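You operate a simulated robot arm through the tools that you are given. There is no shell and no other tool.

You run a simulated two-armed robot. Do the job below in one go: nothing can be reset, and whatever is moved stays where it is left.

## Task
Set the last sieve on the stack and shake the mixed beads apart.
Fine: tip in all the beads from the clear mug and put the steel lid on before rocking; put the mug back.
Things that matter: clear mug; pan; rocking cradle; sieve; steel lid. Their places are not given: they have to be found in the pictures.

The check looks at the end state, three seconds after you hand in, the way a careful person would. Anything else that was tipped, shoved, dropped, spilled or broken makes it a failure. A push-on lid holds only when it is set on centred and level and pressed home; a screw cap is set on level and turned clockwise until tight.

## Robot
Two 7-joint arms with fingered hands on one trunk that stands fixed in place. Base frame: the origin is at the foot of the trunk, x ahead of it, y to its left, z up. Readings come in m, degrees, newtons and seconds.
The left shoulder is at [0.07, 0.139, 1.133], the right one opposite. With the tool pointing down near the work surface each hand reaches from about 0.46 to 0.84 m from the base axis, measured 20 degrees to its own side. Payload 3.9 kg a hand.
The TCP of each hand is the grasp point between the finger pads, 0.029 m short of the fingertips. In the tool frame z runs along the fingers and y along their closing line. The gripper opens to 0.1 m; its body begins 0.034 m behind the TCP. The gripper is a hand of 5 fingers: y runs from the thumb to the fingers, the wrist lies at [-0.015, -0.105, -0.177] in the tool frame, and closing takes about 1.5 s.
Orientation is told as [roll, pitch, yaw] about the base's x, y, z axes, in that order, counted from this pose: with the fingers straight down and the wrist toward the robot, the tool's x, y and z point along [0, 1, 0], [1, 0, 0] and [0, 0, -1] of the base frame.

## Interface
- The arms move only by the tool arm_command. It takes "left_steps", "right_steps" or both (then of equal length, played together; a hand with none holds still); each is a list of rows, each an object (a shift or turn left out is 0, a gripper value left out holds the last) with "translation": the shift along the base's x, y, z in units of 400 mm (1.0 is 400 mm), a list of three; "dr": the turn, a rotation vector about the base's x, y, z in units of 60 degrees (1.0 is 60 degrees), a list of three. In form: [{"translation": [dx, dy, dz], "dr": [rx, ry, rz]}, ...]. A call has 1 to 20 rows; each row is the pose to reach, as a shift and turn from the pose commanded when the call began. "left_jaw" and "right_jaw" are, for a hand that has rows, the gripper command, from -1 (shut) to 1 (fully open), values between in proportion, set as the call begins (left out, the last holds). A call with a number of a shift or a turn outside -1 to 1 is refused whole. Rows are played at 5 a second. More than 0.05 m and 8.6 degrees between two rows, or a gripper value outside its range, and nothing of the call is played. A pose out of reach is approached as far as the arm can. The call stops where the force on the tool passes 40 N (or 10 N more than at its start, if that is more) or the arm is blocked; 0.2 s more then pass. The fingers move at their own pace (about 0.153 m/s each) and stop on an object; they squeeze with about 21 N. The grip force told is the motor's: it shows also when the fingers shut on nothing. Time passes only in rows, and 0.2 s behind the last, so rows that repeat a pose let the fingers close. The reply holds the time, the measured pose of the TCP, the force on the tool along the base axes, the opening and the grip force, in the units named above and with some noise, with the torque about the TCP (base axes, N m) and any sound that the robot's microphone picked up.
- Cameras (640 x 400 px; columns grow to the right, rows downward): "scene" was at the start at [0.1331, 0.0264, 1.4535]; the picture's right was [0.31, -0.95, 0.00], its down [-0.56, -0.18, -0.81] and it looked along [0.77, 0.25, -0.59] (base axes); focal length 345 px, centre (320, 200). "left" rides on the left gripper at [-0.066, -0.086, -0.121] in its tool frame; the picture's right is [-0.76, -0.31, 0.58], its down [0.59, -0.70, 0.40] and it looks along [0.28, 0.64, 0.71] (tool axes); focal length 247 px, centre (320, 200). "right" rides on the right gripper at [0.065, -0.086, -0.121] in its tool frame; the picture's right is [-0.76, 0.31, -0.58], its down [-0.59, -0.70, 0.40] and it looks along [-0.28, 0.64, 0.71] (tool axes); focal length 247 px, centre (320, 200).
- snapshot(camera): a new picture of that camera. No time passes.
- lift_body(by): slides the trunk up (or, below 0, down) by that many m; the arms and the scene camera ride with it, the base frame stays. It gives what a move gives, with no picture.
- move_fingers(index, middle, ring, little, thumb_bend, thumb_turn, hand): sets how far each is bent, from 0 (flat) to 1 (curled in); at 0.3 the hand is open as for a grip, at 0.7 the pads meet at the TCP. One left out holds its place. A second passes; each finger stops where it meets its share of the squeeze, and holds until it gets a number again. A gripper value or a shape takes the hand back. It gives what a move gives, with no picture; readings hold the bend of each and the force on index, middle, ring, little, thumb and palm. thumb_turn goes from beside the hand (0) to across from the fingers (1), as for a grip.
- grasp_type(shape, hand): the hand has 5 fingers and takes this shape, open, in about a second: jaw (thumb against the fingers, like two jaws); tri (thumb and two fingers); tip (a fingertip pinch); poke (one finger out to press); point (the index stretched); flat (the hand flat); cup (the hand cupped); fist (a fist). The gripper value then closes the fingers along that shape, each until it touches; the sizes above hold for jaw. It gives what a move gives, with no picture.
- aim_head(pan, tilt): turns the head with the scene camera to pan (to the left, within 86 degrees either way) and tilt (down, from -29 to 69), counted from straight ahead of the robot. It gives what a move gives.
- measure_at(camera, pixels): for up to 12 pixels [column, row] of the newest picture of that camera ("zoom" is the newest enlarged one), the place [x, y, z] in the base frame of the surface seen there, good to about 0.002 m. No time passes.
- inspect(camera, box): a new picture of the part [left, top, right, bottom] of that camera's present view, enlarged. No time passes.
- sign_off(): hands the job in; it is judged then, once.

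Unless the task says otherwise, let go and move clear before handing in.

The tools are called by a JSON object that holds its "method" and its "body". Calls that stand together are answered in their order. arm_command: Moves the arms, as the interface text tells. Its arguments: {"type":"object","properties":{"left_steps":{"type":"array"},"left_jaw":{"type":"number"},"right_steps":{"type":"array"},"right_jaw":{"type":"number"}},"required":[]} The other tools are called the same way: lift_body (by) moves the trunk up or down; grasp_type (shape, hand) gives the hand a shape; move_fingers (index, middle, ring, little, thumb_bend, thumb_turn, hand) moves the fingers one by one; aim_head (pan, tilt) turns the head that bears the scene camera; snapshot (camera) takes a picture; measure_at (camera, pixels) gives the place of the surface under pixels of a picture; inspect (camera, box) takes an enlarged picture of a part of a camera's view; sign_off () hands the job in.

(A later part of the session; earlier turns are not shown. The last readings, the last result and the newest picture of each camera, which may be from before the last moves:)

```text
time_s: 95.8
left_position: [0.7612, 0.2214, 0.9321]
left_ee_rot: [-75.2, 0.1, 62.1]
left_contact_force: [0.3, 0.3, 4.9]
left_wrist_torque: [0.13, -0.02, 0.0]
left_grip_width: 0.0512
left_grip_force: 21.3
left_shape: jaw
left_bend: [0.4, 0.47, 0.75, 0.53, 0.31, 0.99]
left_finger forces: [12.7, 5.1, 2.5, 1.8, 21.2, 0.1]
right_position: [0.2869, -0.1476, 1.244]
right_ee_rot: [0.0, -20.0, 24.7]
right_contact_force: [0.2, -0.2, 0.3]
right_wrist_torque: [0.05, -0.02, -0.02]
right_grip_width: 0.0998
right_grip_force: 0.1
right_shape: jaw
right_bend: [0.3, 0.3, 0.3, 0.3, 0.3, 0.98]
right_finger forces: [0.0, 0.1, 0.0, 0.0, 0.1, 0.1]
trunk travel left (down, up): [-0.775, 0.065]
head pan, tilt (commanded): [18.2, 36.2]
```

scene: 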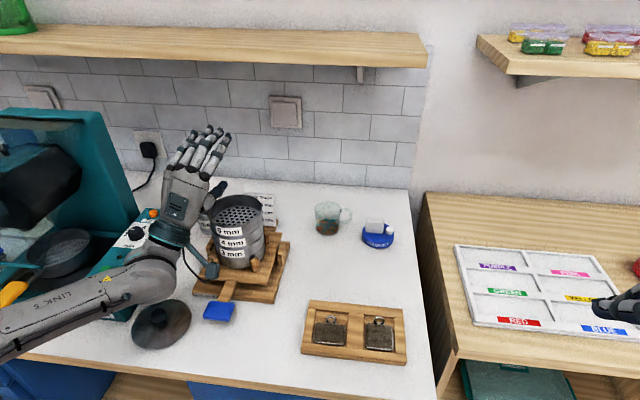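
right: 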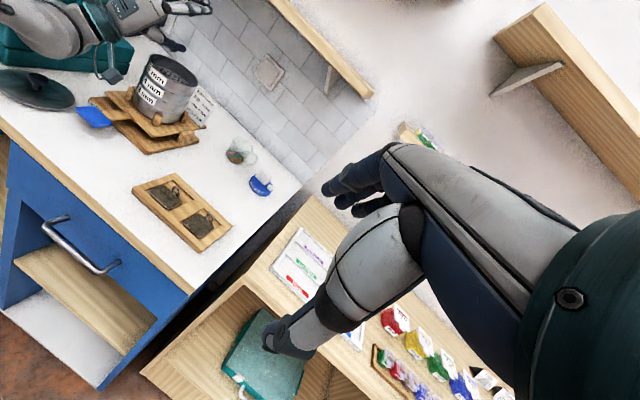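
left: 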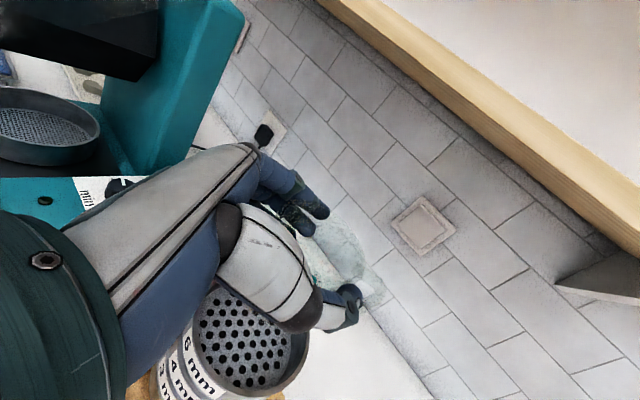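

Contact at 4.9 N: the mug is on the table. I open the hand, then rise straight up.

{"method": "arm_command", "body": {"left_steps": [{"translation": [0, 0, 0]}, {"translation": [0, 0, 0]}, {"translation": [0, 0, 0]}, {"translation": [0, 0, 0]}, {"translation": [0, 0, 0]}, {"translation": [0, 0, 0]}], "left_jaw": 1}}

{"method": "arm_command", "body": {"left_steps": [{"translation": [0, 0, 0.03]}, {"translation": [0, 0, 0.08]}, {"translation": [0, 0, 0.15]}, {"translation": [0, 0, 0.25]}, {"translation": [0, 0, 0.35]}, {"translation": [0, 0, 0.45]}, {"translation": [0, 0, 0.55]}, {"translation": [0, 0, 0.55]}]}}

{"method": "snapshot", "body": {"camera": "scene"}}

{"method": "inspect", "body": {"camera": "right", "box": [60, 20, 300, 200]}}

```text
time_s: 97.2
left_position: [0.761, 0.2207, 0.9298]
left_ee_rot: [-75.0, 0.2, 62.0]
left_contact_force: [-0.9, 0.1, -0.3]
left_wrist_torque: [0.0, 0.01, 0.0]
left_grip_width: 0.0998
left_grip_force: 0.1
left_shape: jaw
left_bend: [0.3, 0.3, 0.3, 0.3, 0.3, 0.98]
left_finger forces: [0.0, 0.1, 0.0, 0.0, 0.0, 0.1]
right_position: [0.2891, -0.146, 1.245]
right_ee_rot: [0.0, -19.9, 24.7]
right_contact_force: [-0.4, 0.3, -0.3]
right_wrist_torque: [-0.04, -0.02, -0.02]
right_grip_width: 0.0997
right_grip_force: 0.1
right_shape: jaw
right_bend: [0.3, 0.3, 0.3, 0.3, 0.3, 0.98]
right_finger forces: [0.1, 0.0, 0.0, 0.0, 0.0, 0.0]
trunk travel left (down, up): [-0.775, 0.065]
head pan, tilt (commanded): [18.2, 36.2]
```

```text
time_s: 99.0
left_position: [0.7605, 0.2217, 1.1487]
left_ee_rot: [-75.0, 0.2, 62.1]
left_contact_force: [-1.4, 1.0, -1.0]
left_wrist_torque: [-0.02, 0.01, 0.0]
left_grip_width: 0.0998
left_grip_force: 0.1
left_shape: jaw
left_bend: [0.3, 0.3, 0.3, 0.3, 0.3, 0.98]
left_finger forces: [0.0, 0.0, 0.0, 0.0, 0.0, 0.0]
right_position: [0.2899, -0.1462, 1.2448]
right_ee_rot: [0.0, -19.8, 24.7]
right_contact_force: [0.9, 0.5, -0.1]
right_wrist_torque: [0.02, 0.01, 0.02]
right_grip_width: 0.1
right_grip_force: 0.1
right_shape: jaw
right_bend: [0.3, 0.3, 0.3, 0.3, 0.3, 0.98]
right_finger forces: [0.1, 0.0, 0.0, 0.1, 0.0, 0.1]
trunk travel left (down, up): [-0.775, 0.065]
head pan, tilt (commanded): [18.2, 36.2]
```

```text
taken
```

scene: 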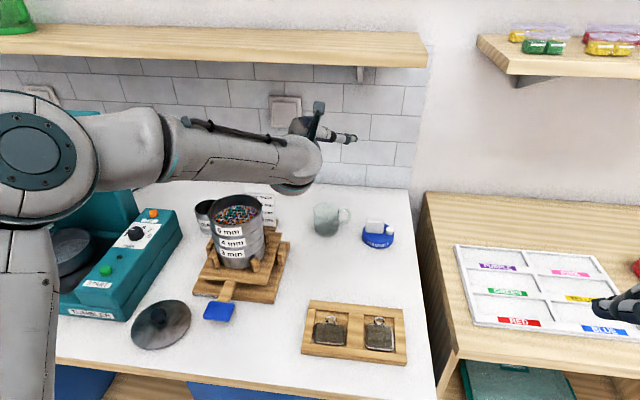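

```text
2.22 times, centred on (180, 110) of right
```

zoom: 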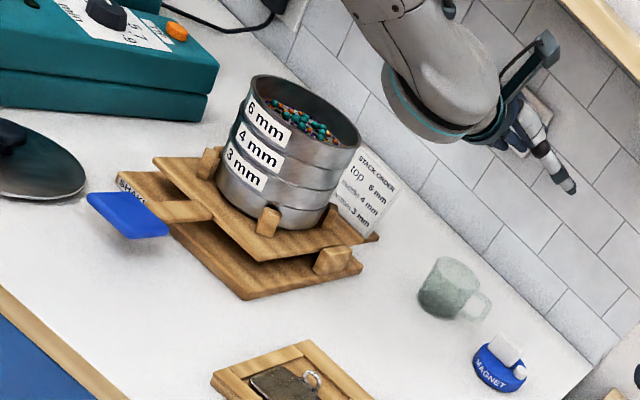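

The mug stands back in place, empty. I check closely for stray beads around the stack, on the platform and near the mug.

{"method": "inspect", "body": {"camera": "scene", "box": [185, 180, 300, 310]}}

{"method": "inspect", "body": {"camera": "scene", "box": [205, 185, 270, 240]}}

{"method": "inspect", "body": {"camera": "scene", "box": [300, 190, 420, 300]}}

```text
3.08 times, centred on (242, 245) of scene
```

zoom: 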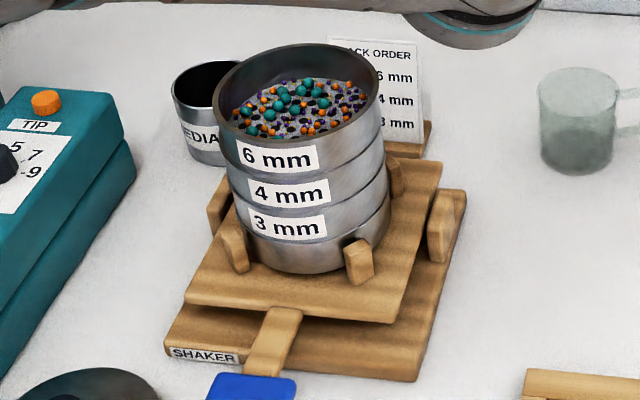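

```text
7.27 times, centred on (238, 212) of scene
```

zoom: 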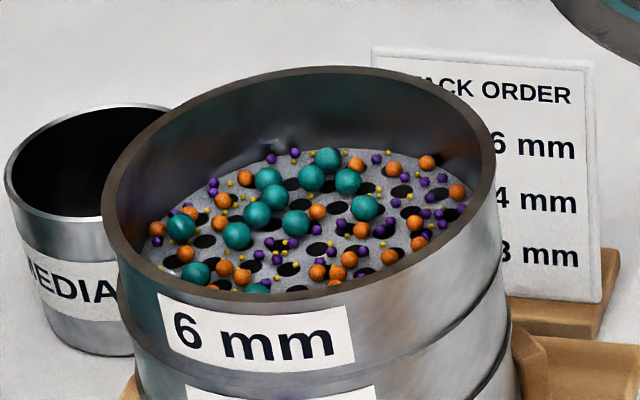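

```text
3.64 times, centred on (360, 245) of scene
```

zoom: 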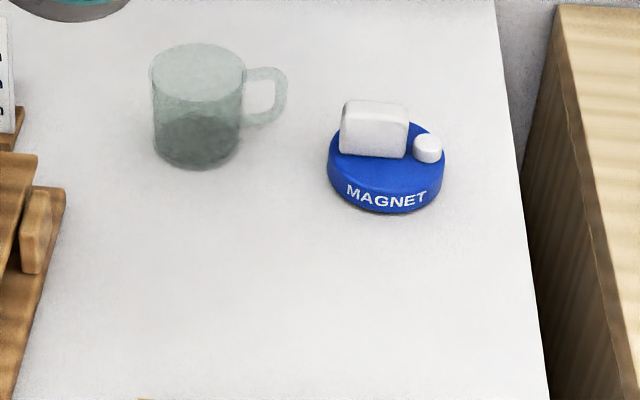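

No stray beads anywhere; the mug is back within a pixel or two of its first place. Now the lid: I bring the left hand back and turn it to fingers-down in steps.

{"method": "arm_command", "body": {"left_steps": [{"translation": [-0.05, 0.024, 0.02], "dr": [0, 0, -0.077]}, {"translation": [-0.1, 0.049, 0.04], "dr": [0, 0, -0.154]}, {"translation": [-0.15, 0.073, 0.06], "dr": [0, 0, -0.231]}, {"translation": [-0.2, 0.098, 0.08], "dr": [0, 0, -0.309]}, {"translation": [-0.25, 0.122, 0.1], "dr": [0, 0, -0.386]}, {"translation": [-0.3, 0.146, 0.11], "dr": [0, 0, -0.463]}, {"translation": [-0.35, 0.171, 0.12], "dr": [0, 0, -0.54]}, {"translation": [-0.4, 0.195, 0.125], "dr": [0, 0, -0.617]}]}}

{"method": "arm_command", "body": {"left_steps": [{"translation": [-0.04, 0.025, 0], "dr": [0.113, 0.053, 0]}, {"translation": [-0.08, 0.05, 0], "dr": [0.227, 0.106, 0]}, {"translation": [-0.12, 0.075, 0], "dr": [0.34, 0.159, 0]}, {"translation": [-0.16, 0.1, 0], "dr": [0.453, 0.211, 0]}, {"translation": [-0.2, 0.125, 0], "dr": [0.567, 0.264, 0]}, {"translation": [-0.24, 0.15, 0], "dr": [0.68, 0.317, 0]}]}}

{"method": "arm_command", "body": {"left_steps": [{"translation": [-0.05, 0.03, 0], "dr": [0.113, 0.053, 0]}, {"translation": [-0.1, 0.06, 0], "dr": [0.227, 0.106, 0]}, {"translation": [-0.15, 0.09, 0], "dr": [0.34, 0.159, 0]}, {"translation": [-0.2, 0.12, 0], "dr": [0.453, 0.211, 0]}, {"translation": [-0.24, 0.15, 0], "dr": [0.453, 0.211, 0]}, {"translation": [-0.24, 0.15, 0], "dr": [0.453, 0.211, 0]}]}}

{"method": "snapshot", "body": {"camera": "scene"}}

{"method": "snapshot", "body": {"camera": "left"}}

```text
time_s: 100.8
left_position: [0.6004, 0.3022, 1.2003]
left_ee_rot: [-75.2, 0.2, 25.0]
left_contact_force: [0.4, 0.1, -1.0]
left_wrist_torque: [-0.02, -0.01, 0.01]
left_grip_width: 0.0999
left_grip_force: 0.0
left_shape: jaw
left_bend: [0.3, 0.3, 0.3, 0.3, 0.3, 0.98]
left_finger forces: [0.0, 0.0, 0.0, 0.1, 0.0, 0.0]
left hand out of reach, approached as far as the arm can: row 7
right_position: [0.2882, -0.1422, 1.2445]
right_ee_rot: [-0.1, -19.9, 24.8]
right_contact_force: [-0.8, 0.4, 1.0]
right_wrist_torque: [-0.08, 0.06, -0.02]
right_grip_width: 0.0999
right_grip_force: 0.1
right_shape: jaw
right_bend: [0.3, 0.3, 0.3, 0.3, 0.3, 0.98]
right_finger forces: [0.1, 0.0, 0.0, 0.0, 0.0, 0.0]
trunk travel left (down, up): [-0.775, 0.065]
head pan, tilt (commanded): [18.2, 36.2]
```

```text
time_s: 102.2
left_position: [0.5054, 0.3597, 1.2009]
left_ee_rot: [-30.0, 0.0, 25.3]
left_contact_force: [-0.7, 0.1, 0.1]
left_wrist_torque: [0.0, -0.03, 0.05]
left_grip_width: 0.0998
left_grip_force: 0.1
left_shape: jaw
left_bend: [0.3, 0.3, 0.3, 0.3, 0.3, 0.98]
left_finger forces: [0.0, 0.1, 0.0, 0.0, 0.1, 0.0]
right_position: [0.2879, -0.1465, 1.2436]
right_ee_rot: [0.0, -19.9, 24.6]
right_contact_force: [-0.4, 0.5, 0.7]
right_wrist_torque: [-0.02, -0.02, -0.01]
right_grip_width: 0.0999
right_grip_force: 0.1
right_shape: jaw
right_bend: [0.3, 0.3, 0.3, 0.3, 0.3, 0.98]
right_finger forces: [0.1, 0.1, 0.0, 0.0, 0.1, 0.0]
trunk travel left (down, up): [-0.775, 0.065]
head pan, tilt (commanded): [18.2, 36.2]
```

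```text
time_s: 103.6
left_position: [0.4073, 0.4184, 1.2025]
left_ee_rot: [-0.1, 0.0, 25.2]
left_contact_force: [-0.8, -0.2, 0.1]
left_wrist_torque: [-0.04, -0.01, 0.0]
left_grip_width: 0.0997
left_grip_force: 0.0
left_shape: jaw
left_bend: [0.3, 0.3, 0.3, 0.3, 0.3, 0.98]
left_finger forces: [0.1, 0.0, 0.0, 0.0, 0.1, 0.1]
right_position: [0.2884, -0.1463, 1.2436]
right_ee_rot: [0.0, -19.9, 24.7]
right_contact_force: [0.1, -0.2, 1.2]
right_wrist_torque: [0.01, 0.01, 0.02]
right_grip_width: 0.0999
right_grip_force: 0.0
right_shape: jaw
right_bend: [0.3, 0.3, 0.3, 0.3, 0.3, 0.98]
right_finger forces: [0.1, 0.0, 0.0, 0.0, 0.0, 0.0]
trunk travel left (down, up): [-0.775, 0.065]
head pan, tilt (commanded): [18.2, 36.2]
```

```text
taken
```

scene: 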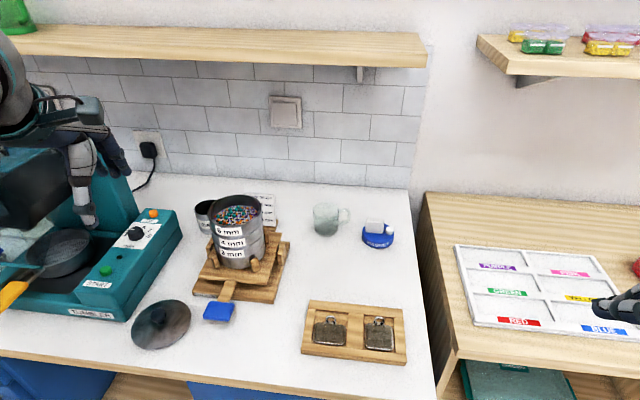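

```text
taken
```

left: 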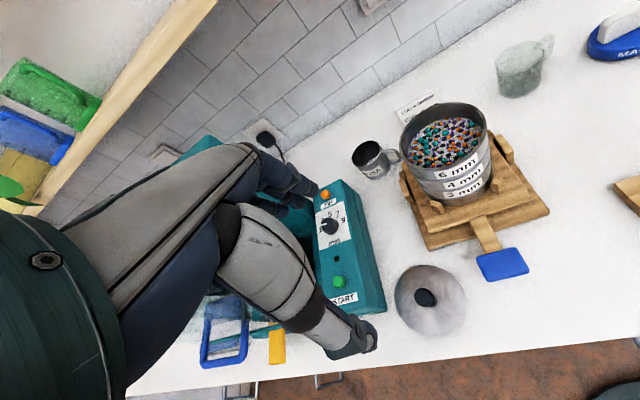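

The hand is fingers-down above the lid, seen at (430,300) in the left picture. I measure the lid's rim and knob accurately.

{"method": "inspect", "body": {"camera": "left", "box": [385, 255, 475, 345]}}

{"method": "measure_at", "body": {"camera": "zoom", "pixels": [[165, 200], [200, 85], [270, 45], [370, 60], [455, 145], [480, 235], [420, 345], [310, 365], [210, 300], [285, 190], [290, 170], [300, 215]]}}

{"method": "inspect", "body": {"camera": "scene", "box": [125, 290, 205, 360]}}

{"method": "measure_at", "body": {"camera": "zoom", "pixels": [[270, 145], [250, 150], [290, 150], [265, 130], [270, 165], [270, 190], [120, 250], [230, 350], [400, 220], [440, 150], [330, 80], [170, 130]]}}

```text
4.44 times, centred on (430, 300) of left
```

zoom: 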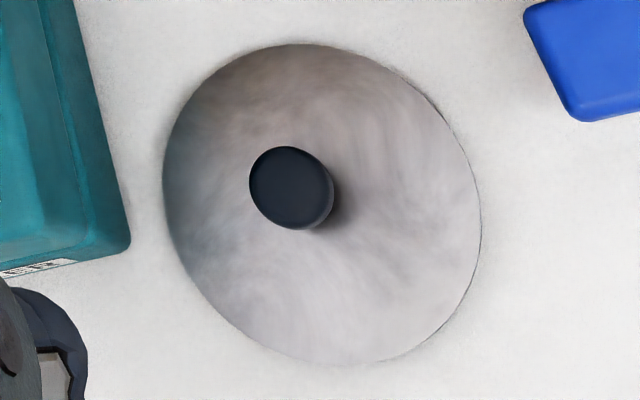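

```text
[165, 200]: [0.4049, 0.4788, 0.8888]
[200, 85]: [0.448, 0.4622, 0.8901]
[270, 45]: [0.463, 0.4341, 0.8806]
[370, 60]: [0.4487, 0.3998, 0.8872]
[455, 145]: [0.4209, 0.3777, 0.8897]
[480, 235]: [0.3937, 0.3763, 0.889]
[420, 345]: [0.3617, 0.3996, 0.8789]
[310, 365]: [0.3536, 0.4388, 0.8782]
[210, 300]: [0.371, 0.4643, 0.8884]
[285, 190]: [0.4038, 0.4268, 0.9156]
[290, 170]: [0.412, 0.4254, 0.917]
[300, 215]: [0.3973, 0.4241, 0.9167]
```

```text
5.71 times, centred on (165, 325) of scene
```

zoom: 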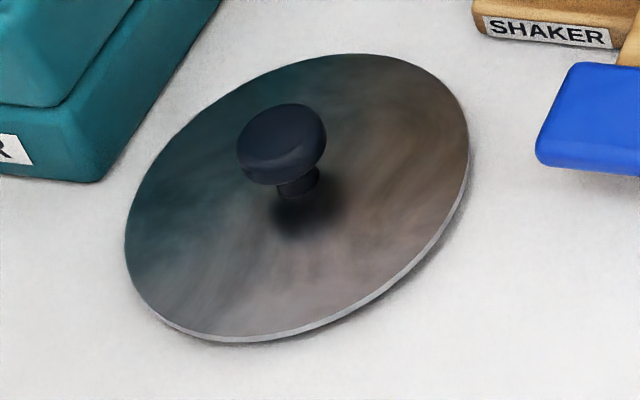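

```text
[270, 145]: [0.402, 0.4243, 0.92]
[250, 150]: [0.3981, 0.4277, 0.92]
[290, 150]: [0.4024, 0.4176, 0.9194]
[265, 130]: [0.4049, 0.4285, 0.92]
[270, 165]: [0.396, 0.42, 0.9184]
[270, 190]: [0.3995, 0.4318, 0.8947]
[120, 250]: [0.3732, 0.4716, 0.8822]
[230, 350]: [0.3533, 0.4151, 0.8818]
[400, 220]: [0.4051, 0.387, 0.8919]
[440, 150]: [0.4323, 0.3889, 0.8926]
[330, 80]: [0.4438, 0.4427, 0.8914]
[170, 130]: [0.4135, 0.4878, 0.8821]
```

The knob's head is about 30 mm wide, top at z 0.92, centre about (0.404, 0.4255); lid plate at 0.8915. I descend with the hand open about 70 mm to just above and check alignment.

{"method": "arm_command", "body": {"left_steps": [{"translation": [-0.005, 0.01, -0.1]}, {"translation": [-0.01, 0.02, -0.2]}, {"translation": [-0.013, 0.026, -0.3]}, {"translation": [-0.013, 0.026, -0.4]}, {"translation": [-0.013, 0.026, -0.5]}, {"translation": [-0.013, 0.026, -0.57]}, {"translation": [-0.013, 0.026, -0.62]}, {"translation": [-0.013, 0.026, -0.62]}], "left_jaw": 0.4}}

{"method": "inspect", "body": {"camera": "scene", "box": [100, 250, 220, 370]}}

{"method": "snapshot", "body": {"camera": "left"}}

{"method": "inspect", "body": {"camera": "right", "box": [0, 20, 140, 140]}}

```text
time_s: 105.4
left_position: [0.4033, 0.4288, 0.9521]
left_ee_rot: [0.0, 0.1, 25.1]
left_contact_force: [0.4, -0.3, -0.2]
left_wrist_torque: [0.01, -0.01, -0.02]
left_grip_width: 0.0703
left_grip_force: 0.0
left_shape: jaw
left_bend: [0.41, 0.35, 0.26, 0.4, 0.3, 0.99]
left_finger forces: [0.0, 0.1, 0.0, 0.1, 0.0, 0.1]
right_position: [0.2894, -0.1458, 1.2437]
right_ee_rot: [0.0, -19.9, 24.7]
right_contact_force: [0.2, 0.3, 0.0]
right_wrist_torque: [-0.02, 0.01, -0.02]
right_grip_width: 0.1
right_grip_force: 0.0
right_shape: jaw
right_bend: [0.3, 0.3, 0.3, 0.3, 0.3, 0.98]
right_finger forces: [0.0, 0.0, 0.0, 0.0, 0.0, 0.0]
trunk travel left (down, up): [-0.775, 0.065]
head pan, tilt (commanded): [18.2, 36.2]
```

```text
3.33 times, centred on (160, 310) of scene
```

zoom: 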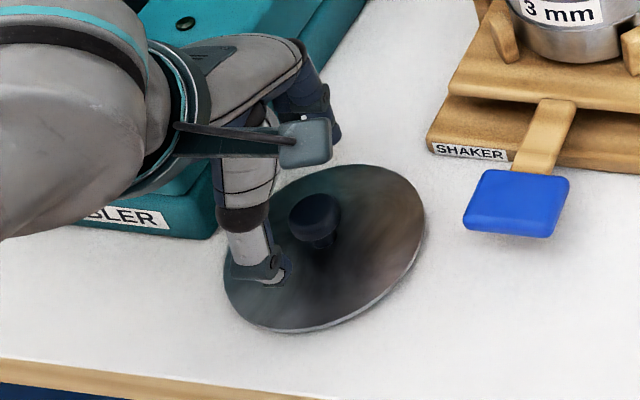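

```text
taken
```

left: 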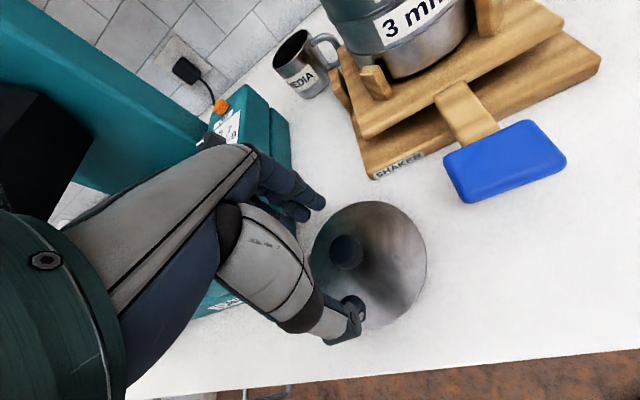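

```text
3.33 times, centred on (70, 80) of right
```

zoom: 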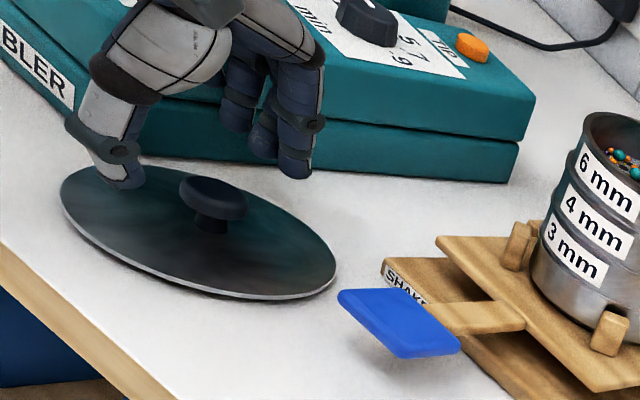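

The knob sits between thumb and fingers; it is about 4 mm off my wanted spot, so I correct by (-1, -5) mm and lower to z 0.924.

{"method": "arm_command", "body": {"left_steps": [{"translation": [-0.0025, -0.012, -0.02]}, {"translation": [-0.0025, -0.012, -0.045]}, {"translation": [-0.0025, -0.012, -0.068]}, {"translation": [-0.0025, -0.012, -0.068]}]}}

{"method": "inspect", "body": {"camera": "scene", "box": [120, 260, 210, 350]}}

{"method": "inspect", "body": {"camera": "right", "box": [0, 30, 100, 120]}}

```text
time_s: 106.4
left_position: [0.4018, 0.424, 0.9257]
left_ee_rot: [0.0, -0.1, 25.2]
left_contact_force: [1.0, -0.9, 0.1]
left_wrist_torque: [-0.01, 0.01, -0.03]
left_grip_width: 0.0703
left_grip_force: 0.0
left_shape: jaw
left_bend: [0.41, 0.35, 0.26, 0.4, 0.3, 0.99]
left_finger forces: [0.0, 0.0, 0.0, 0.0, 0.0, 0.0]
right_position: [0.2889, -0.1463, 1.2435]
right_ee_rot: [0.0, -20.0, 24.8]
right_contact_force: [-0.3, 0.5, 0.4]
right_wrist_torque: [0.01, -0.01, -0.02]
right_grip_width: 0.0998
right_grip_force: 0.2
right_shape: jaw
right_bend: [0.3, 0.3, 0.3, 0.3, 0.3, 0.98]
right_finger forces: [0.0, 0.1, 0.0, 0.0, 0.0, 0.0]
trunk travel left (down, up): [-0.775, 0.065]
head pan, tilt (commanded): [18.2, 36.2]
```

```text
4.44 times, centred on (165, 305) of scene
```

zoom: 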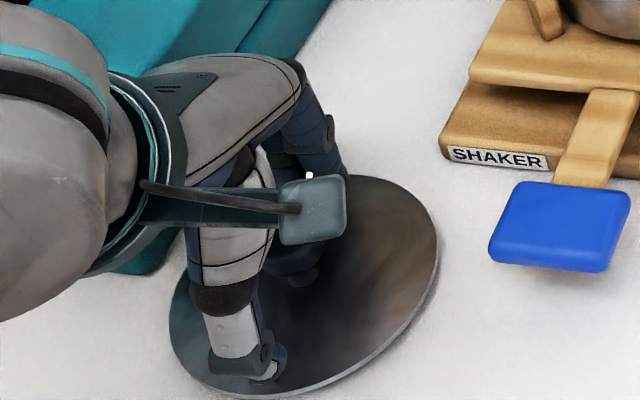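

```text
4.44 times, centred on (50, 75) of right
```

zoom: 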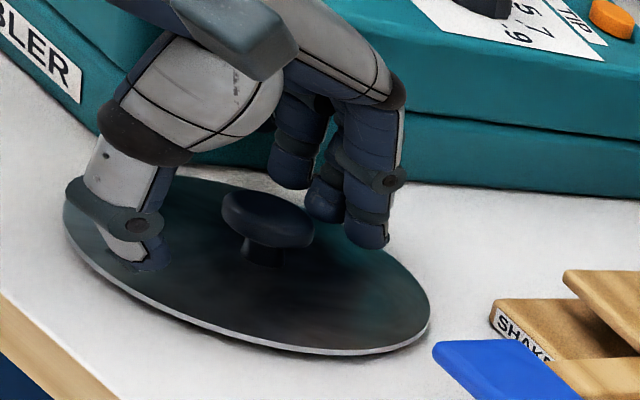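

Thumb and fingers are both beside the knob, tips just above the plate. I close on the knob.

{"method": "arm_command", "body": {"left_steps": [{"translation": [0, 0, 0]}, {"translation": [0, 0, 0]}, {"translation": [0, 0, 0]}, {"translation": [0, 0, 0]}, {"translation": [0, 0, 0]}, {"translation": [0, 0, 0]}, {"translation": [0, 0, 0]}, {"translation": [0, 0, 0]}], "left_jaw": -1}}

{"method": "inspect", "body": {"camera": "right", "box": [0, 30, 100, 120]}}

{"method": "inspect", "body": {"camera": "scene", "box": [120, 260, 210, 350]}}

```text
time_s: 108.2
left_position: [0.4023, 0.4238, 0.9262]
left_ee_rot: [0.1, 0.0, 25.2]
left_contact_force: [0.2, 0.0, -0.1]
left_wrist_torque: [0.01, -0.12, 0.05]
left_grip_width: 0.0178
left_grip_force: 21.3
left_shape: jaw
left_bend: [0.58, 0.63, 0.71, 0.66, 0.74, 1.0]
left_finger forces: [11.3, 4.7, 0.0, 0.0, 14.7, 0.0]
right_position: [0.2893, -0.1459, 1.2443]
right_ee_rot: [0.1, -19.9, 24.8]
right_contact_force: [-0.1, 0.9, -0.3]
right_wrist_torque: [-0.02, 0.01, 0.0]
right_grip_width: 0.1
right_grip_force: 0.0
right_shape: jaw
right_bend: [0.3, 0.3, 0.3, 0.3, 0.3, 0.98]
right_finger forces: [0.0, 0.0, 0.0, 0.0, 0.0, 0.0]
trunk travel left (down, up): [-0.775, 0.065]
head pan, tilt (commanded): [18.2, 36.2]
```

```text
4.44 times, centred on (50, 75) of right
```

zoom: 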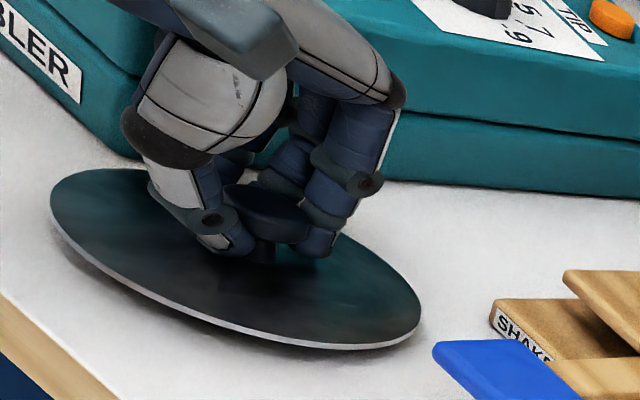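

```text
4.44 times, centred on (165, 305) of scene
```

zoom: 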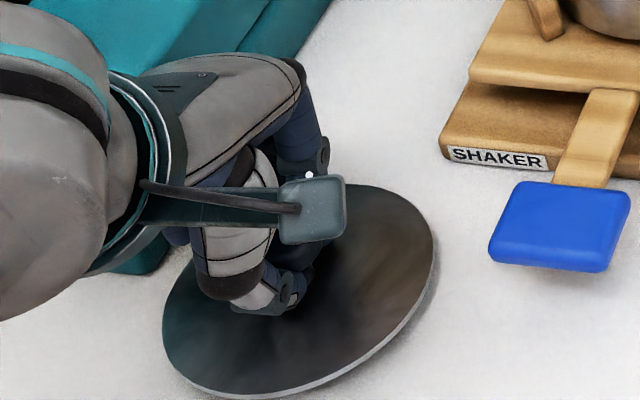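

The hand holds the knob (index 11 N, middle 5 N, thumb 15 N). I lift 3 cm and check the lid's level.

{"method": "arm_command", "body": {"left_steps": [{"translation": [0, 0, 0.01]}, {"translation": [0, 0, 0.03]}, {"translation": [0, 0, 0.055]}, {"translation": [0, 0, 0.08]}, {"translation": [0, 0, 0.08]}, {"translation": [0, 0, 0.08]}]}}

{"method": "inspect", "body": {"camera": "right", "box": [0, 20, 100, 110]}}

{"method": "inspect", "body": {"camera": "scene", "box": [110, 240, 210, 350]}}

{"method": "measure_at", "body": {"camera": "zoom", "pixels": [[190, 320], [220, 350], [270, 362], [320, 350], [370, 320], [410, 280], [430, 240], [420, 200], [380, 180], [350, 260], [280, 320], [230, 300]]}}

```text
time_s: 109.6
left_position: [0.4018, 0.4243, 0.9568]
left_ee_rot: [0.0, 0.0, 25.2]
left_contact_force: [-0.6, -1.0, -0.1]
left_wrist_torque: [0.0, 0.0, 0.01]
left_grip_width: 0.0177
left_grip_force: 21.2
left_shape: jaw
left_bend: [0.58, 0.64, 0.71, 0.66, 0.75, 1.0]
left_finger forces: [11.8, 4.5, 0.1, 0.0, 15.1, 0.1]
right_position: [0.2878, -0.1467, 1.2441]
right_ee_rot: [-0.1, -19.9, 24.6]
right_contact_force: [0.4, 1.4, 0.1]
right_wrist_torque: [-0.01, 0.02, -0.02]
right_grip_width: 0.0998
right_grip_force: 0.0
right_shape: jaw
right_bend: [0.3, 0.3, 0.3, 0.3, 0.3, 0.98]
right_finger forces: [0.0, 0.0, 0.0, 0.0, 0.1, 0.0]
trunk travel left (down, up): [-0.775, 0.065]
head pan, tilt (commanded): [18.2, 36.2]
```

```text
4.44 times, centred on (50, 65) of right
```

zoom: 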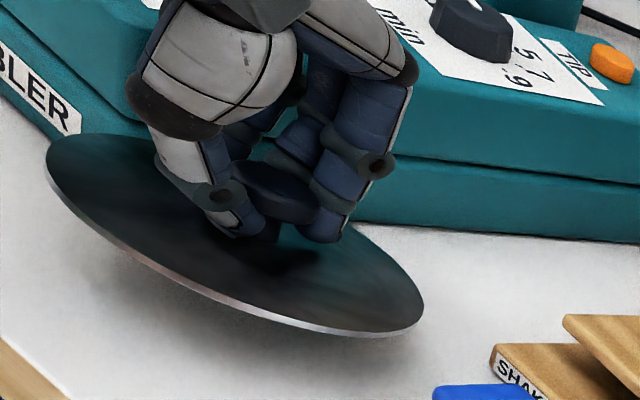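

```text
3.64 times, centred on (160, 295) of scene
```

zoom: 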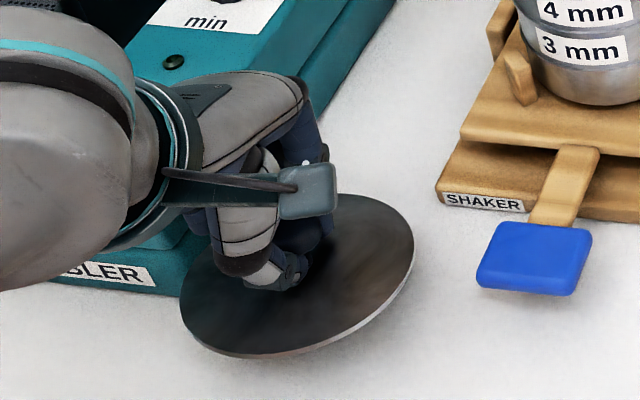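

```text
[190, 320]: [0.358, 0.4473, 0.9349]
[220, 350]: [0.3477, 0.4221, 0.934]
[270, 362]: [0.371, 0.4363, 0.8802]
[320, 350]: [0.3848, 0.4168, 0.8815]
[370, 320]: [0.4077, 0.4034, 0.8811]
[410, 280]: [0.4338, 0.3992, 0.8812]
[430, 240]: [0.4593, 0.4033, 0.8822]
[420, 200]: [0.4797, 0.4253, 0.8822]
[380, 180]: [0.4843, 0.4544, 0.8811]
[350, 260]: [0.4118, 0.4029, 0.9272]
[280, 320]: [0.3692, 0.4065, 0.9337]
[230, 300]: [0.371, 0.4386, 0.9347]
```

The lid hangs with its far side low. I measure more points on its upper face to get the tilt accurately.

{"method": "measure_at", "body": {"camera": "zoom", "pixels": [[200, 290], [210, 335], [250, 340], [300, 335], [340, 315], [370, 290], [395, 260], [405, 225], [385, 205], [350, 205], [360, 240], [310, 300]]}}

{"method": "inspect", "body": {"camera": "right", "box": [0, 20, 100, 110]}}

{"method": "measure_at", "body": {"camera": "zoom", "pixels": [[70, 160], [60, 185], [100, 220], [150, 250], [200, 280], [260, 305], [320, 315], [380, 310], [400, 290], [370, 260], [120, 150], [180, 240]]}}

```text
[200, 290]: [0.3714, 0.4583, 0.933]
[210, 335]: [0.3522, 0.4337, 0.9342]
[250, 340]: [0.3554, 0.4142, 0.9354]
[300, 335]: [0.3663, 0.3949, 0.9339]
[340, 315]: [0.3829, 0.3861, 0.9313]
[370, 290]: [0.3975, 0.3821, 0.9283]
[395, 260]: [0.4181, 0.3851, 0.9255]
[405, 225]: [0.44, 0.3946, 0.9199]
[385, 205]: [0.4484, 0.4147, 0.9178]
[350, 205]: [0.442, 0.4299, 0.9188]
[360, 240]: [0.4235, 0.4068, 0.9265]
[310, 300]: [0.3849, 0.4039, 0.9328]
```

```text
4.44 times, centred on (50, 65) of right
```

zoom: 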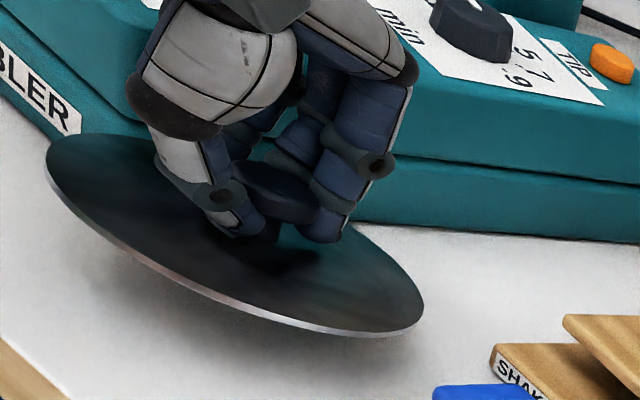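

```text
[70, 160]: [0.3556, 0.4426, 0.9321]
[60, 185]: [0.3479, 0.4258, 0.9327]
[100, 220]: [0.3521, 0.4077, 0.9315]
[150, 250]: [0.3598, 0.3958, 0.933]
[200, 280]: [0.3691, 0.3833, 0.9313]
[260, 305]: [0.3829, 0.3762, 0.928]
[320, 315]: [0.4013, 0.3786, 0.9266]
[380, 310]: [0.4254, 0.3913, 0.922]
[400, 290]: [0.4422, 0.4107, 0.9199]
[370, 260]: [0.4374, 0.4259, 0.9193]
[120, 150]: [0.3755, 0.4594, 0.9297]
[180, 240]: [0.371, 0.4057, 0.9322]
```

The lid is tilted about 9°, far (finger) side low. I lift it 16 cm with a counter-tilt of the hand of about -9° in pitch.

{"method": "arm_command", "body": {"left_steps": [{"translation": [0, 0, 0.05], "dr": [0.003, -0.02, 0]}, {"translation": [0, 0, 0.1], "dr": [0.006, -0.04, 0]}, {"translation": [0, 0, 0.15], "dr": [0.009, -0.06, 0]}, {"translation": [0, 0, 0.2], "dr": [0.012, -0.08, 0]}, {"translation": [0, 0, 0.25], "dr": [0.015, -0.1, 0]}, {"translation": [0, 0, 0.3], "dr": [0.018, -0.12, 0]}, {"translation": [0, 0, 0.35], "dr": [0.018, -0.14, 0]}, {"translation": [0, 0, 0.4], "dr": [0.018, -0.15, 0]}, {"translation": [0, 0, 0.4], "dr": [0.018, -0.15, 0]}]}}

{"method": "inspect", "body": {"camera": "scene", "box": [90, 180, 210, 290]}}

{"method": "measure_at", "body": {"camera": "zoom", "pixels": [[200, 240], [220, 270], [260, 290], [300, 290], [340, 275], [375, 250], [400, 220], [400, 190], [380, 170], [350, 170], [350, 230], [300, 260]]}}

{"method": "inspect", "body": {"camera": "right", "box": [0, 0, 120, 100]}}

```text
time_s: 111.6
left_position: [0.4022, 0.425, 1.1178]
left_ee_rot: [-2.8, -8.6, 25.4]
left_contact_force: [0.3, 0.0, -1.4]
left_wrist_torque: [0.0, -0.04, 0.0]
left_grip_width: 0.0174
left_grip_force: 21.2
left_shape: jaw
left_bend: [0.58, 0.64, 0.71, 0.66, 0.75, 1.0]
left_finger forces: [11.7, 4.2, 0.0, 0.0, 16.4, 0.0]
right_position: [0.2896, -0.1454, 1.2433]
right_ee_rot: [-0.1, -19.9, 24.7]
right_contact_force: [0.6, 0.0, -0.9]
right_wrist_torque: [0.0, -0.02, -0.01]
right_grip_width: 0.0997
right_grip_force: 0.1
right_shape: jaw
right_bend: [0.3, 0.3, 0.3, 0.3, 0.3, 0.98]
right_finger forces: [0.1, 0.1, 0.1, 0.0, 0.0, 0.0]
trunk travel left (down, up): [-0.775, 0.065]
head pan, tilt (commanded): [18.2, 36.2]
```

```text
3.64 times, centred on (150, 235) of scene
```

zoom: 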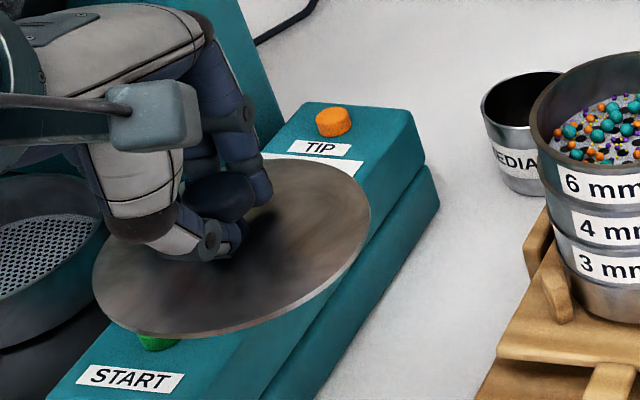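

```text
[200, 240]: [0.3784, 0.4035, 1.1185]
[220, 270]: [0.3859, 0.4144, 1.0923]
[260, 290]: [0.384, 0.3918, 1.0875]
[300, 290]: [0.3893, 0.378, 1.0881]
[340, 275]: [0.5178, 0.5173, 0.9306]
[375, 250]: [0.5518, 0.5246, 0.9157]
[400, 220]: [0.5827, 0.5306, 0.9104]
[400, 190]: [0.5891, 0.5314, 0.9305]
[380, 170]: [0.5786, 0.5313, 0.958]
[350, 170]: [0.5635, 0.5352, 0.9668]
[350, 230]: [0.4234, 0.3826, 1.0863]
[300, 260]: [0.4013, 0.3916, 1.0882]
```

```text
4.00 times, centred on (60, 50) of right
```

zoom: 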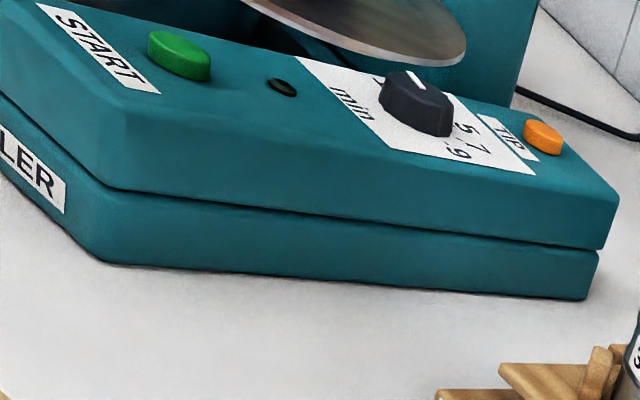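

I measure more points on the lid's face in this pose.

{"method": "inspect", "body": {"camera": "scene", "box": [90, 180, 210, 290]}}

{"method": "measure_at", "body": {"camera": "zoom", "pixels": [[105, 260], [120, 300], [160, 325], [210, 325], [270, 308], [320, 275], [350, 240], [362, 205], [345, 180], [310, 168], [290, 200], [200, 290]]}}

```text
3.64 times, centred on (150, 235) of scene
```

zoom: 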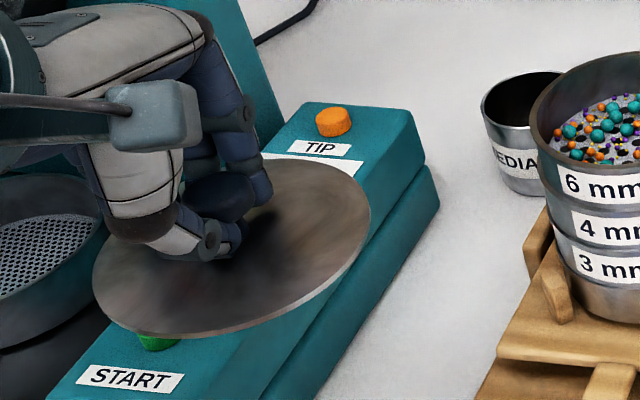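

```text
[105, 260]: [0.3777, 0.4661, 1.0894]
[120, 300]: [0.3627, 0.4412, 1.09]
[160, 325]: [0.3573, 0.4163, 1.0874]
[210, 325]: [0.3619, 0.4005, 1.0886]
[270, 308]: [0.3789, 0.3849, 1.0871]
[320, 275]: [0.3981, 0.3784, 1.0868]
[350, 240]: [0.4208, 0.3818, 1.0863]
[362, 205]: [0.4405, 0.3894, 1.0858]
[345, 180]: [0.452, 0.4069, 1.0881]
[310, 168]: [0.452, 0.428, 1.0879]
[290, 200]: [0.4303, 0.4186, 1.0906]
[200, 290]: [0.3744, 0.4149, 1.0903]
```

The lid is nearly level now (left side 2° high) and its centre is at about (0.405, 0.426). I trim the tilt and carry it over the stack.

{"method": "arm_command", "body": {"left_steps": [{"translation": [0.05, -0.023, 0.005], "dr": [-0.01, -0.003, 0]}, {"translation": [0.1, -0.046, 0.01], "dr": [-0.02, -0.006, 0]}, {"translation": [0.16, -0.074, 0.01], "dr": [-0.033, -0.01, 0]}, {"translation": [0.22, -0.102, 0.01], "dr": [-0.033, -0.01, 0]}, {"translation": [0.28, -0.13, 0.01], "dr": [-0.033, -0.01, 0]}, {"translation": [0.34, -0.157, 0.01], "dr": [-0.033, -0.01, 0]}, {"translation": [0.39, -0.18, 0.01], "dr": [-0.033, -0.01, 0]}, {"translation": [0.42, -0.194, 0.01], "dr": [-0.033, -0.01, 0]}, {"translation": [0.4375, -0.2025, 0.01], "dr": [-0.033, -0.01, 0]}, {"translation": [0.4375, -0.2025, 0.01], "dr": [-0.033, -0.01, 0]}]}}

{"method": "inspect", "body": {"camera": "scene", "box": [195, 150, 285, 250]}}

{"method": "inspect", "body": {"camera": "right", "box": [110, 0, 220, 110]}}

```text
time_s: 113.8
left_position: [0.5764, 0.3433, 1.1222]
left_ee_rot: [-5.0, -8.3, 25.7]
left_contact_force: [0.1, 0.2, -0.8]
left_wrist_torque: [0.02, 0.0, 0.0]
left_grip_width: 0.0176
left_grip_force: 21.2
left_shape: jaw
left_bend: [0.58, 0.64, 0.71, 0.66, 0.75, 1.0]
left_finger forces: [11.6, 4.1, 0.1, 0.0, 16.7, 0.0]
right_position: [0.2885, -0.1458, 1.2445]
right_ee_rot: [0.0, -19.9, 24.7]
right_contact_force: [-0.2, -0.5, 0.2]
right_wrist_torque: [-0.04, -0.03, -0.01]
right_grip_width: 0.0999
right_grip_force: 0.0
right_shape: jaw
right_bend: [0.3, 0.3, 0.3, 0.3, 0.3, 0.98]
right_finger forces: [0.1, 0.0, 0.0, 0.1, 0.0, 0.0]
trunk travel left (down, up): [-0.775, 0.065]
head pan, tilt (commanded): [18.2, 36.2]
```

```text
4.00 times, centred on (240, 200) of scene
```

zoom: 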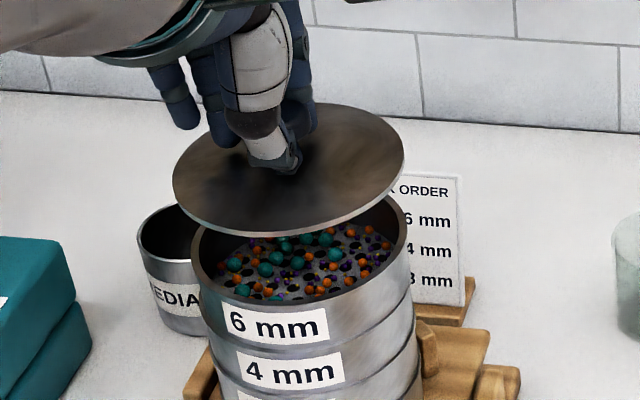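

```text
3.64 times, centred on (165, 55) of right
```

zoom: 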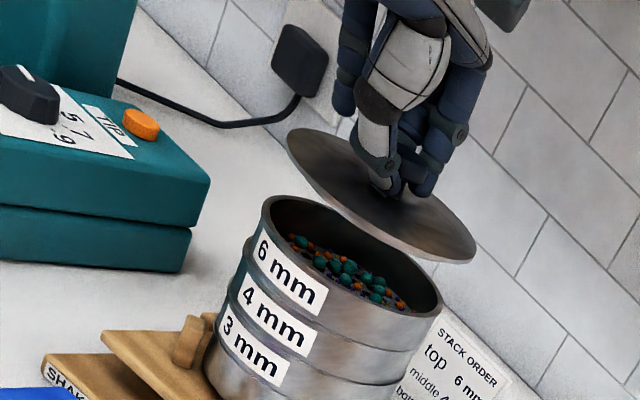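

The lid hovers over the sieve. I measure its edge and the sieve's rim in this view for centring and level.

{"method": "inspect", "body": {"camera": "scene", "box": [205, 165, 275, 235]}}

{"method": "measure_at", "body": {"camera": "zoom", "pixels": [[115, 165], [112, 195], [135, 225], [180, 247], [240, 258], [310, 245], [370, 215], [415, 180], [438, 145], [425, 110], [380, 85], [330, 78]]}}

{"method": "measure_at", "body": {"camera": "zoom", "pixels": [[140, 290], [150, 325], [180, 352], [230, 372], [290, 375], [350, 358], [400, 330], [435, 290], [442, 250], [300, 190], [250, 220], [380, 150]]}}

```text
5.71 times, centred on (240, 200) of scene
```

zoom: 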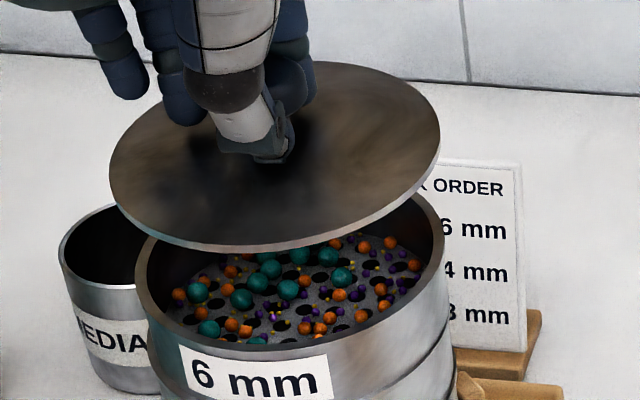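

```text
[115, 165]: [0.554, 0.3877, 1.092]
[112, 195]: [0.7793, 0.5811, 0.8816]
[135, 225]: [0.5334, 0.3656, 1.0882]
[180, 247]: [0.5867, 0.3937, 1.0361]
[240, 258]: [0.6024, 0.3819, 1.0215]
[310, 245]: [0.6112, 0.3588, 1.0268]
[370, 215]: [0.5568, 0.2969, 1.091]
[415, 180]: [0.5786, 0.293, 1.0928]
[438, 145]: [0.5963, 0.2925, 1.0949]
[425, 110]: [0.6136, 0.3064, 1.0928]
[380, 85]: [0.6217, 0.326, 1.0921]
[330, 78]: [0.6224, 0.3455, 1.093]
```

```text
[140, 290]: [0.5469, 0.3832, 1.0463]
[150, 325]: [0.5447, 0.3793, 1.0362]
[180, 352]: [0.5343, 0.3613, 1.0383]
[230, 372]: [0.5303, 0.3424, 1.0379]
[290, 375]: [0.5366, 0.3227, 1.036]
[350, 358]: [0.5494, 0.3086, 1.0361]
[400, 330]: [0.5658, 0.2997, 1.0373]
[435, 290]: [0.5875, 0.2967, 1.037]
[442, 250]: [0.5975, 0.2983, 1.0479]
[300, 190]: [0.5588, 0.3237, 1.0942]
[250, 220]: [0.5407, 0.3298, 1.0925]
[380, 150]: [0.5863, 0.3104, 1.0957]
```

I pick points just inside the lid's extreme edges for a sharper centre, plus interior points for level.

{"method": "measure_at", "body": {"camera": "zoom", "pixels": [[114, 172], [436, 148], [222, 242], [338, 66], [130, 210], [420, 107], [175, 130], [385, 198], [150, 170], [400, 130], [210, 220], [330, 100]]}}

{"method": "inspect", "body": {"camera": "right", "box": [130, 20, 210, 90]}}

{"method": "measure_at", "body": {"camera": "zoom", "pixels": [[255, 40], [232, 60], [250, 130], [300, 195], [370, 245], [450, 275], [500, 280], [520, 262], [500, 220], [440, 160], [290, 150], [400, 220]]}}

```text
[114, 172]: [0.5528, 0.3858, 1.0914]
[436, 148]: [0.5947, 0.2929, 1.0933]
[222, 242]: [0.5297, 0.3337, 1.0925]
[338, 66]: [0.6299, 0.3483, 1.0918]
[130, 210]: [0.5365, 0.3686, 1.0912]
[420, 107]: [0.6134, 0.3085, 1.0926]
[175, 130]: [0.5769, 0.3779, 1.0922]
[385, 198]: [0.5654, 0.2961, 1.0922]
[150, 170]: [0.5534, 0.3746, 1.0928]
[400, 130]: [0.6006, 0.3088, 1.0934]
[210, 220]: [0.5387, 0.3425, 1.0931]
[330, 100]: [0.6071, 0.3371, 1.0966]
```

```text
5.71 times, centred on (170, 55) of right
```

zoom: 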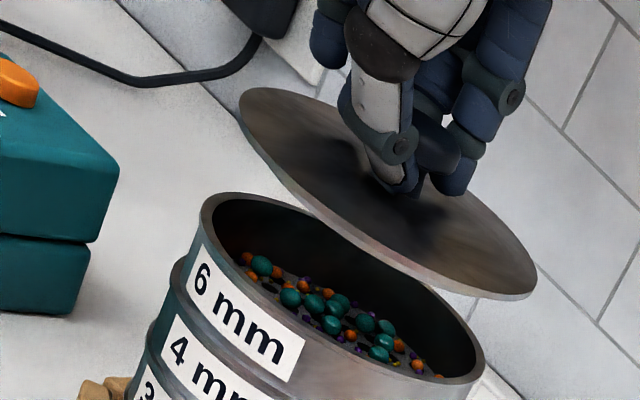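

```text
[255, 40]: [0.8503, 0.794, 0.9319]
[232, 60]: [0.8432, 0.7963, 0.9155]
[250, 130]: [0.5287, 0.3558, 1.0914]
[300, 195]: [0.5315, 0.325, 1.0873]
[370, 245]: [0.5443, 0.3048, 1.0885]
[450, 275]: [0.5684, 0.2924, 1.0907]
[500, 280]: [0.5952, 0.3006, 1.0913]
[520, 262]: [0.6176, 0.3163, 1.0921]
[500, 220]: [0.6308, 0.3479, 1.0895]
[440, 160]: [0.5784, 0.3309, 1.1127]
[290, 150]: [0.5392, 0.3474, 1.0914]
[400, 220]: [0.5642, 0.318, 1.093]
```

The lid is level (1.091–1.093) and its centre reads about 3–4 mm short of the sieve's centre in both x and y from both cameras. I correct by (+3, +3.5) mm and lower 25 mm.

{"method": "arm_command", "body": {"left_steps": [{"translation": [0.0075, 0.009, 0]}, {"translation": [0.0075, 0.009, -0.02]}, {"translation": [0.0075, 0.009, -0.04]}, {"translation": [0.0075, 0.009, -0.062]}, {"translation": [0.0075, 0.009, -0.062]}, {"translation": [0.0075, 0.009, -0.062]}]}}

{"method": "inspect", "body": {"camera": "scene", "box": [205, 170, 275, 240]}}

{"method": "inspect", "body": {"camera": "right", "box": [130, 30, 210, 100]}}

```text
time_s: 115.2
left_position: [0.5793, 0.3469, 1.0964]
left_ee_rot: [-5.0, -8.3, 25.7]
left_contact_force: [-1.2, 0.4, -1.3]
left_wrist_torque: [0.02, 0.0, -0.01]
left_grip_width: 0.0177
left_grip_force: 20.8
left_shape: jaw
left_bend: [0.58, 0.64, 0.71, 0.66, 0.75, 1.0]
left_finger forces: [11.6, 4.1, 0.1, 0.1, 16.9, 0.0]
right_position: [0.2899, -0.1478, 1.2434]
right_ee_rot: [0.0, -19.9, 24.7]
right_contact_force: [0.0, -0.2, 0.0]
right_wrist_torque: [-0.01, 0.0, 0.0]
right_grip_width: 0.1
right_grip_force: 0.1
right_shape: jaw
right_bend: [0.3, 0.3, 0.3, 0.3, 0.3, 0.98]
right_finger forces: [0.0, 0.0, 0.0, 0.0, 0.0, 0.0]
trunk travel left (down, up): [-0.775, 0.065]
head pan, tilt (commanded): [18.2, 36.2]
```

```text
5.71 times, centred on (240, 205) of scene
```

zoom: 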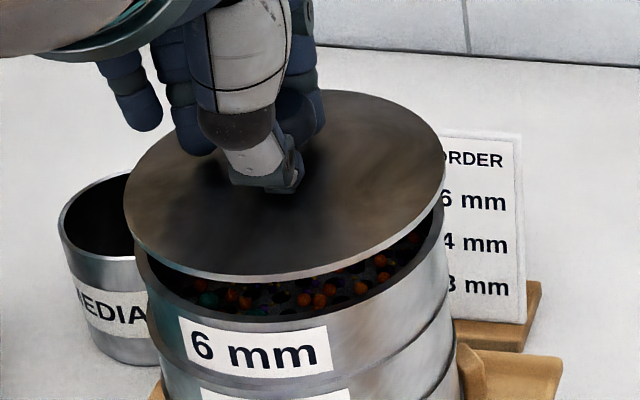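

```text
5.71 times, centred on (170, 65) of right
```

zoom: 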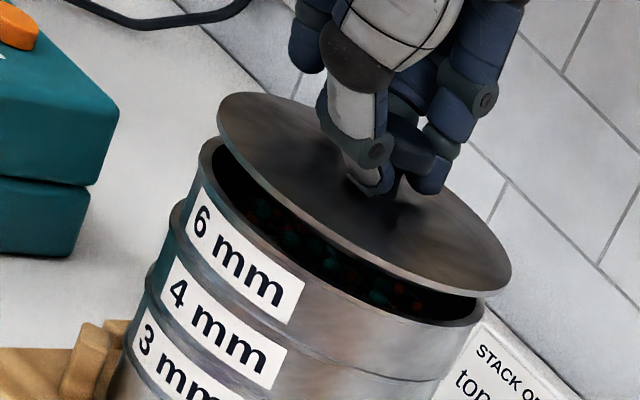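

The lid is now centred within about a millimetre in both views. I lower 10 mm in small steps, watching the force.

{"method": "arm_command", "body": {"left_steps": [{"translation": [0, 0, -0.006]}, {"translation": [0, 0, -0.012]}, {"translation": [0, 0, -0.018]}, {"translation": [0, 0, -0.024]}, {"translation": [0, 0, -0.024]}]}}

{"method": "inspect", "body": {"camera": "scene", "box": [205, 170, 275, 240]}}

{"method": "inspect", "body": {"camera": "right", "box": [130, 30, 210, 100]}}

```text
time_s: 116.4
left_position: [0.5803, 0.3491, 1.0859]
left_ee_rot: [-5.0, -8.4, 25.7]
left_contact_force: [0.7, 0.3, -0.2]
left_wrist_torque: [-0.03, 0.0, 0.0]
left_grip_width: 0.0176
left_grip_force: 21.4
left_shape: jaw
left_bend: [0.58, 0.64, 0.71, 0.66, 0.75, 1.0]
left_finger forces: [11.6, 4.1, 0.0, 0.1, 17.2, 0.1]
right_position: [0.2889, -0.1447, 1.2438]
right_ee_rot: [0.0, -19.9, 24.7]
right_contact_force: [-1.0, 0.4, 1.0]
right_wrist_torque: [-0.02, 0.01, 0.02]
right_grip_width: 0.0996
right_grip_force: 0.1
right_shape: jaw
right_bend: [0.3, 0.3, 0.3, 0.3, 0.3, 0.98]
right_finger forces: [0.1, 0.0, 0.1, 0.0, 0.0, 0.0]
trunk travel left (down, up): [-0.775, 0.065]
head pan, tilt (commanded): [18.2, 36.2]
```

```text
5.71 times, centred on (240, 205) of scene
```

zoom: 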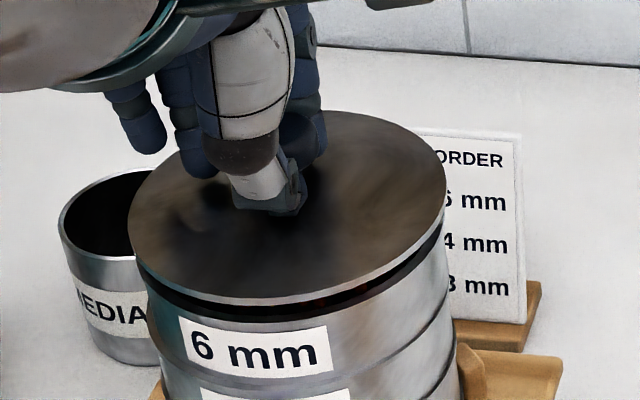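

```text
5.71 times, centred on (170, 65) of right
```

zoom: 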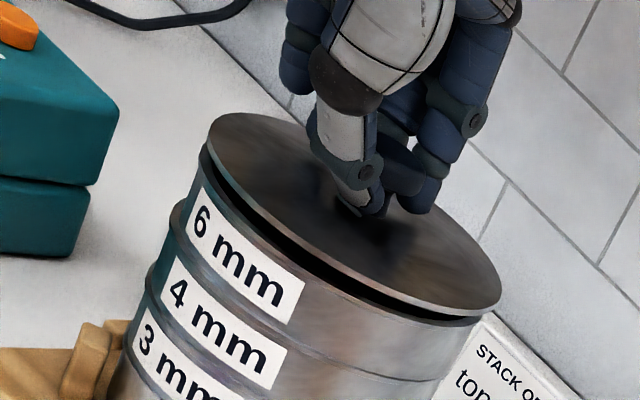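

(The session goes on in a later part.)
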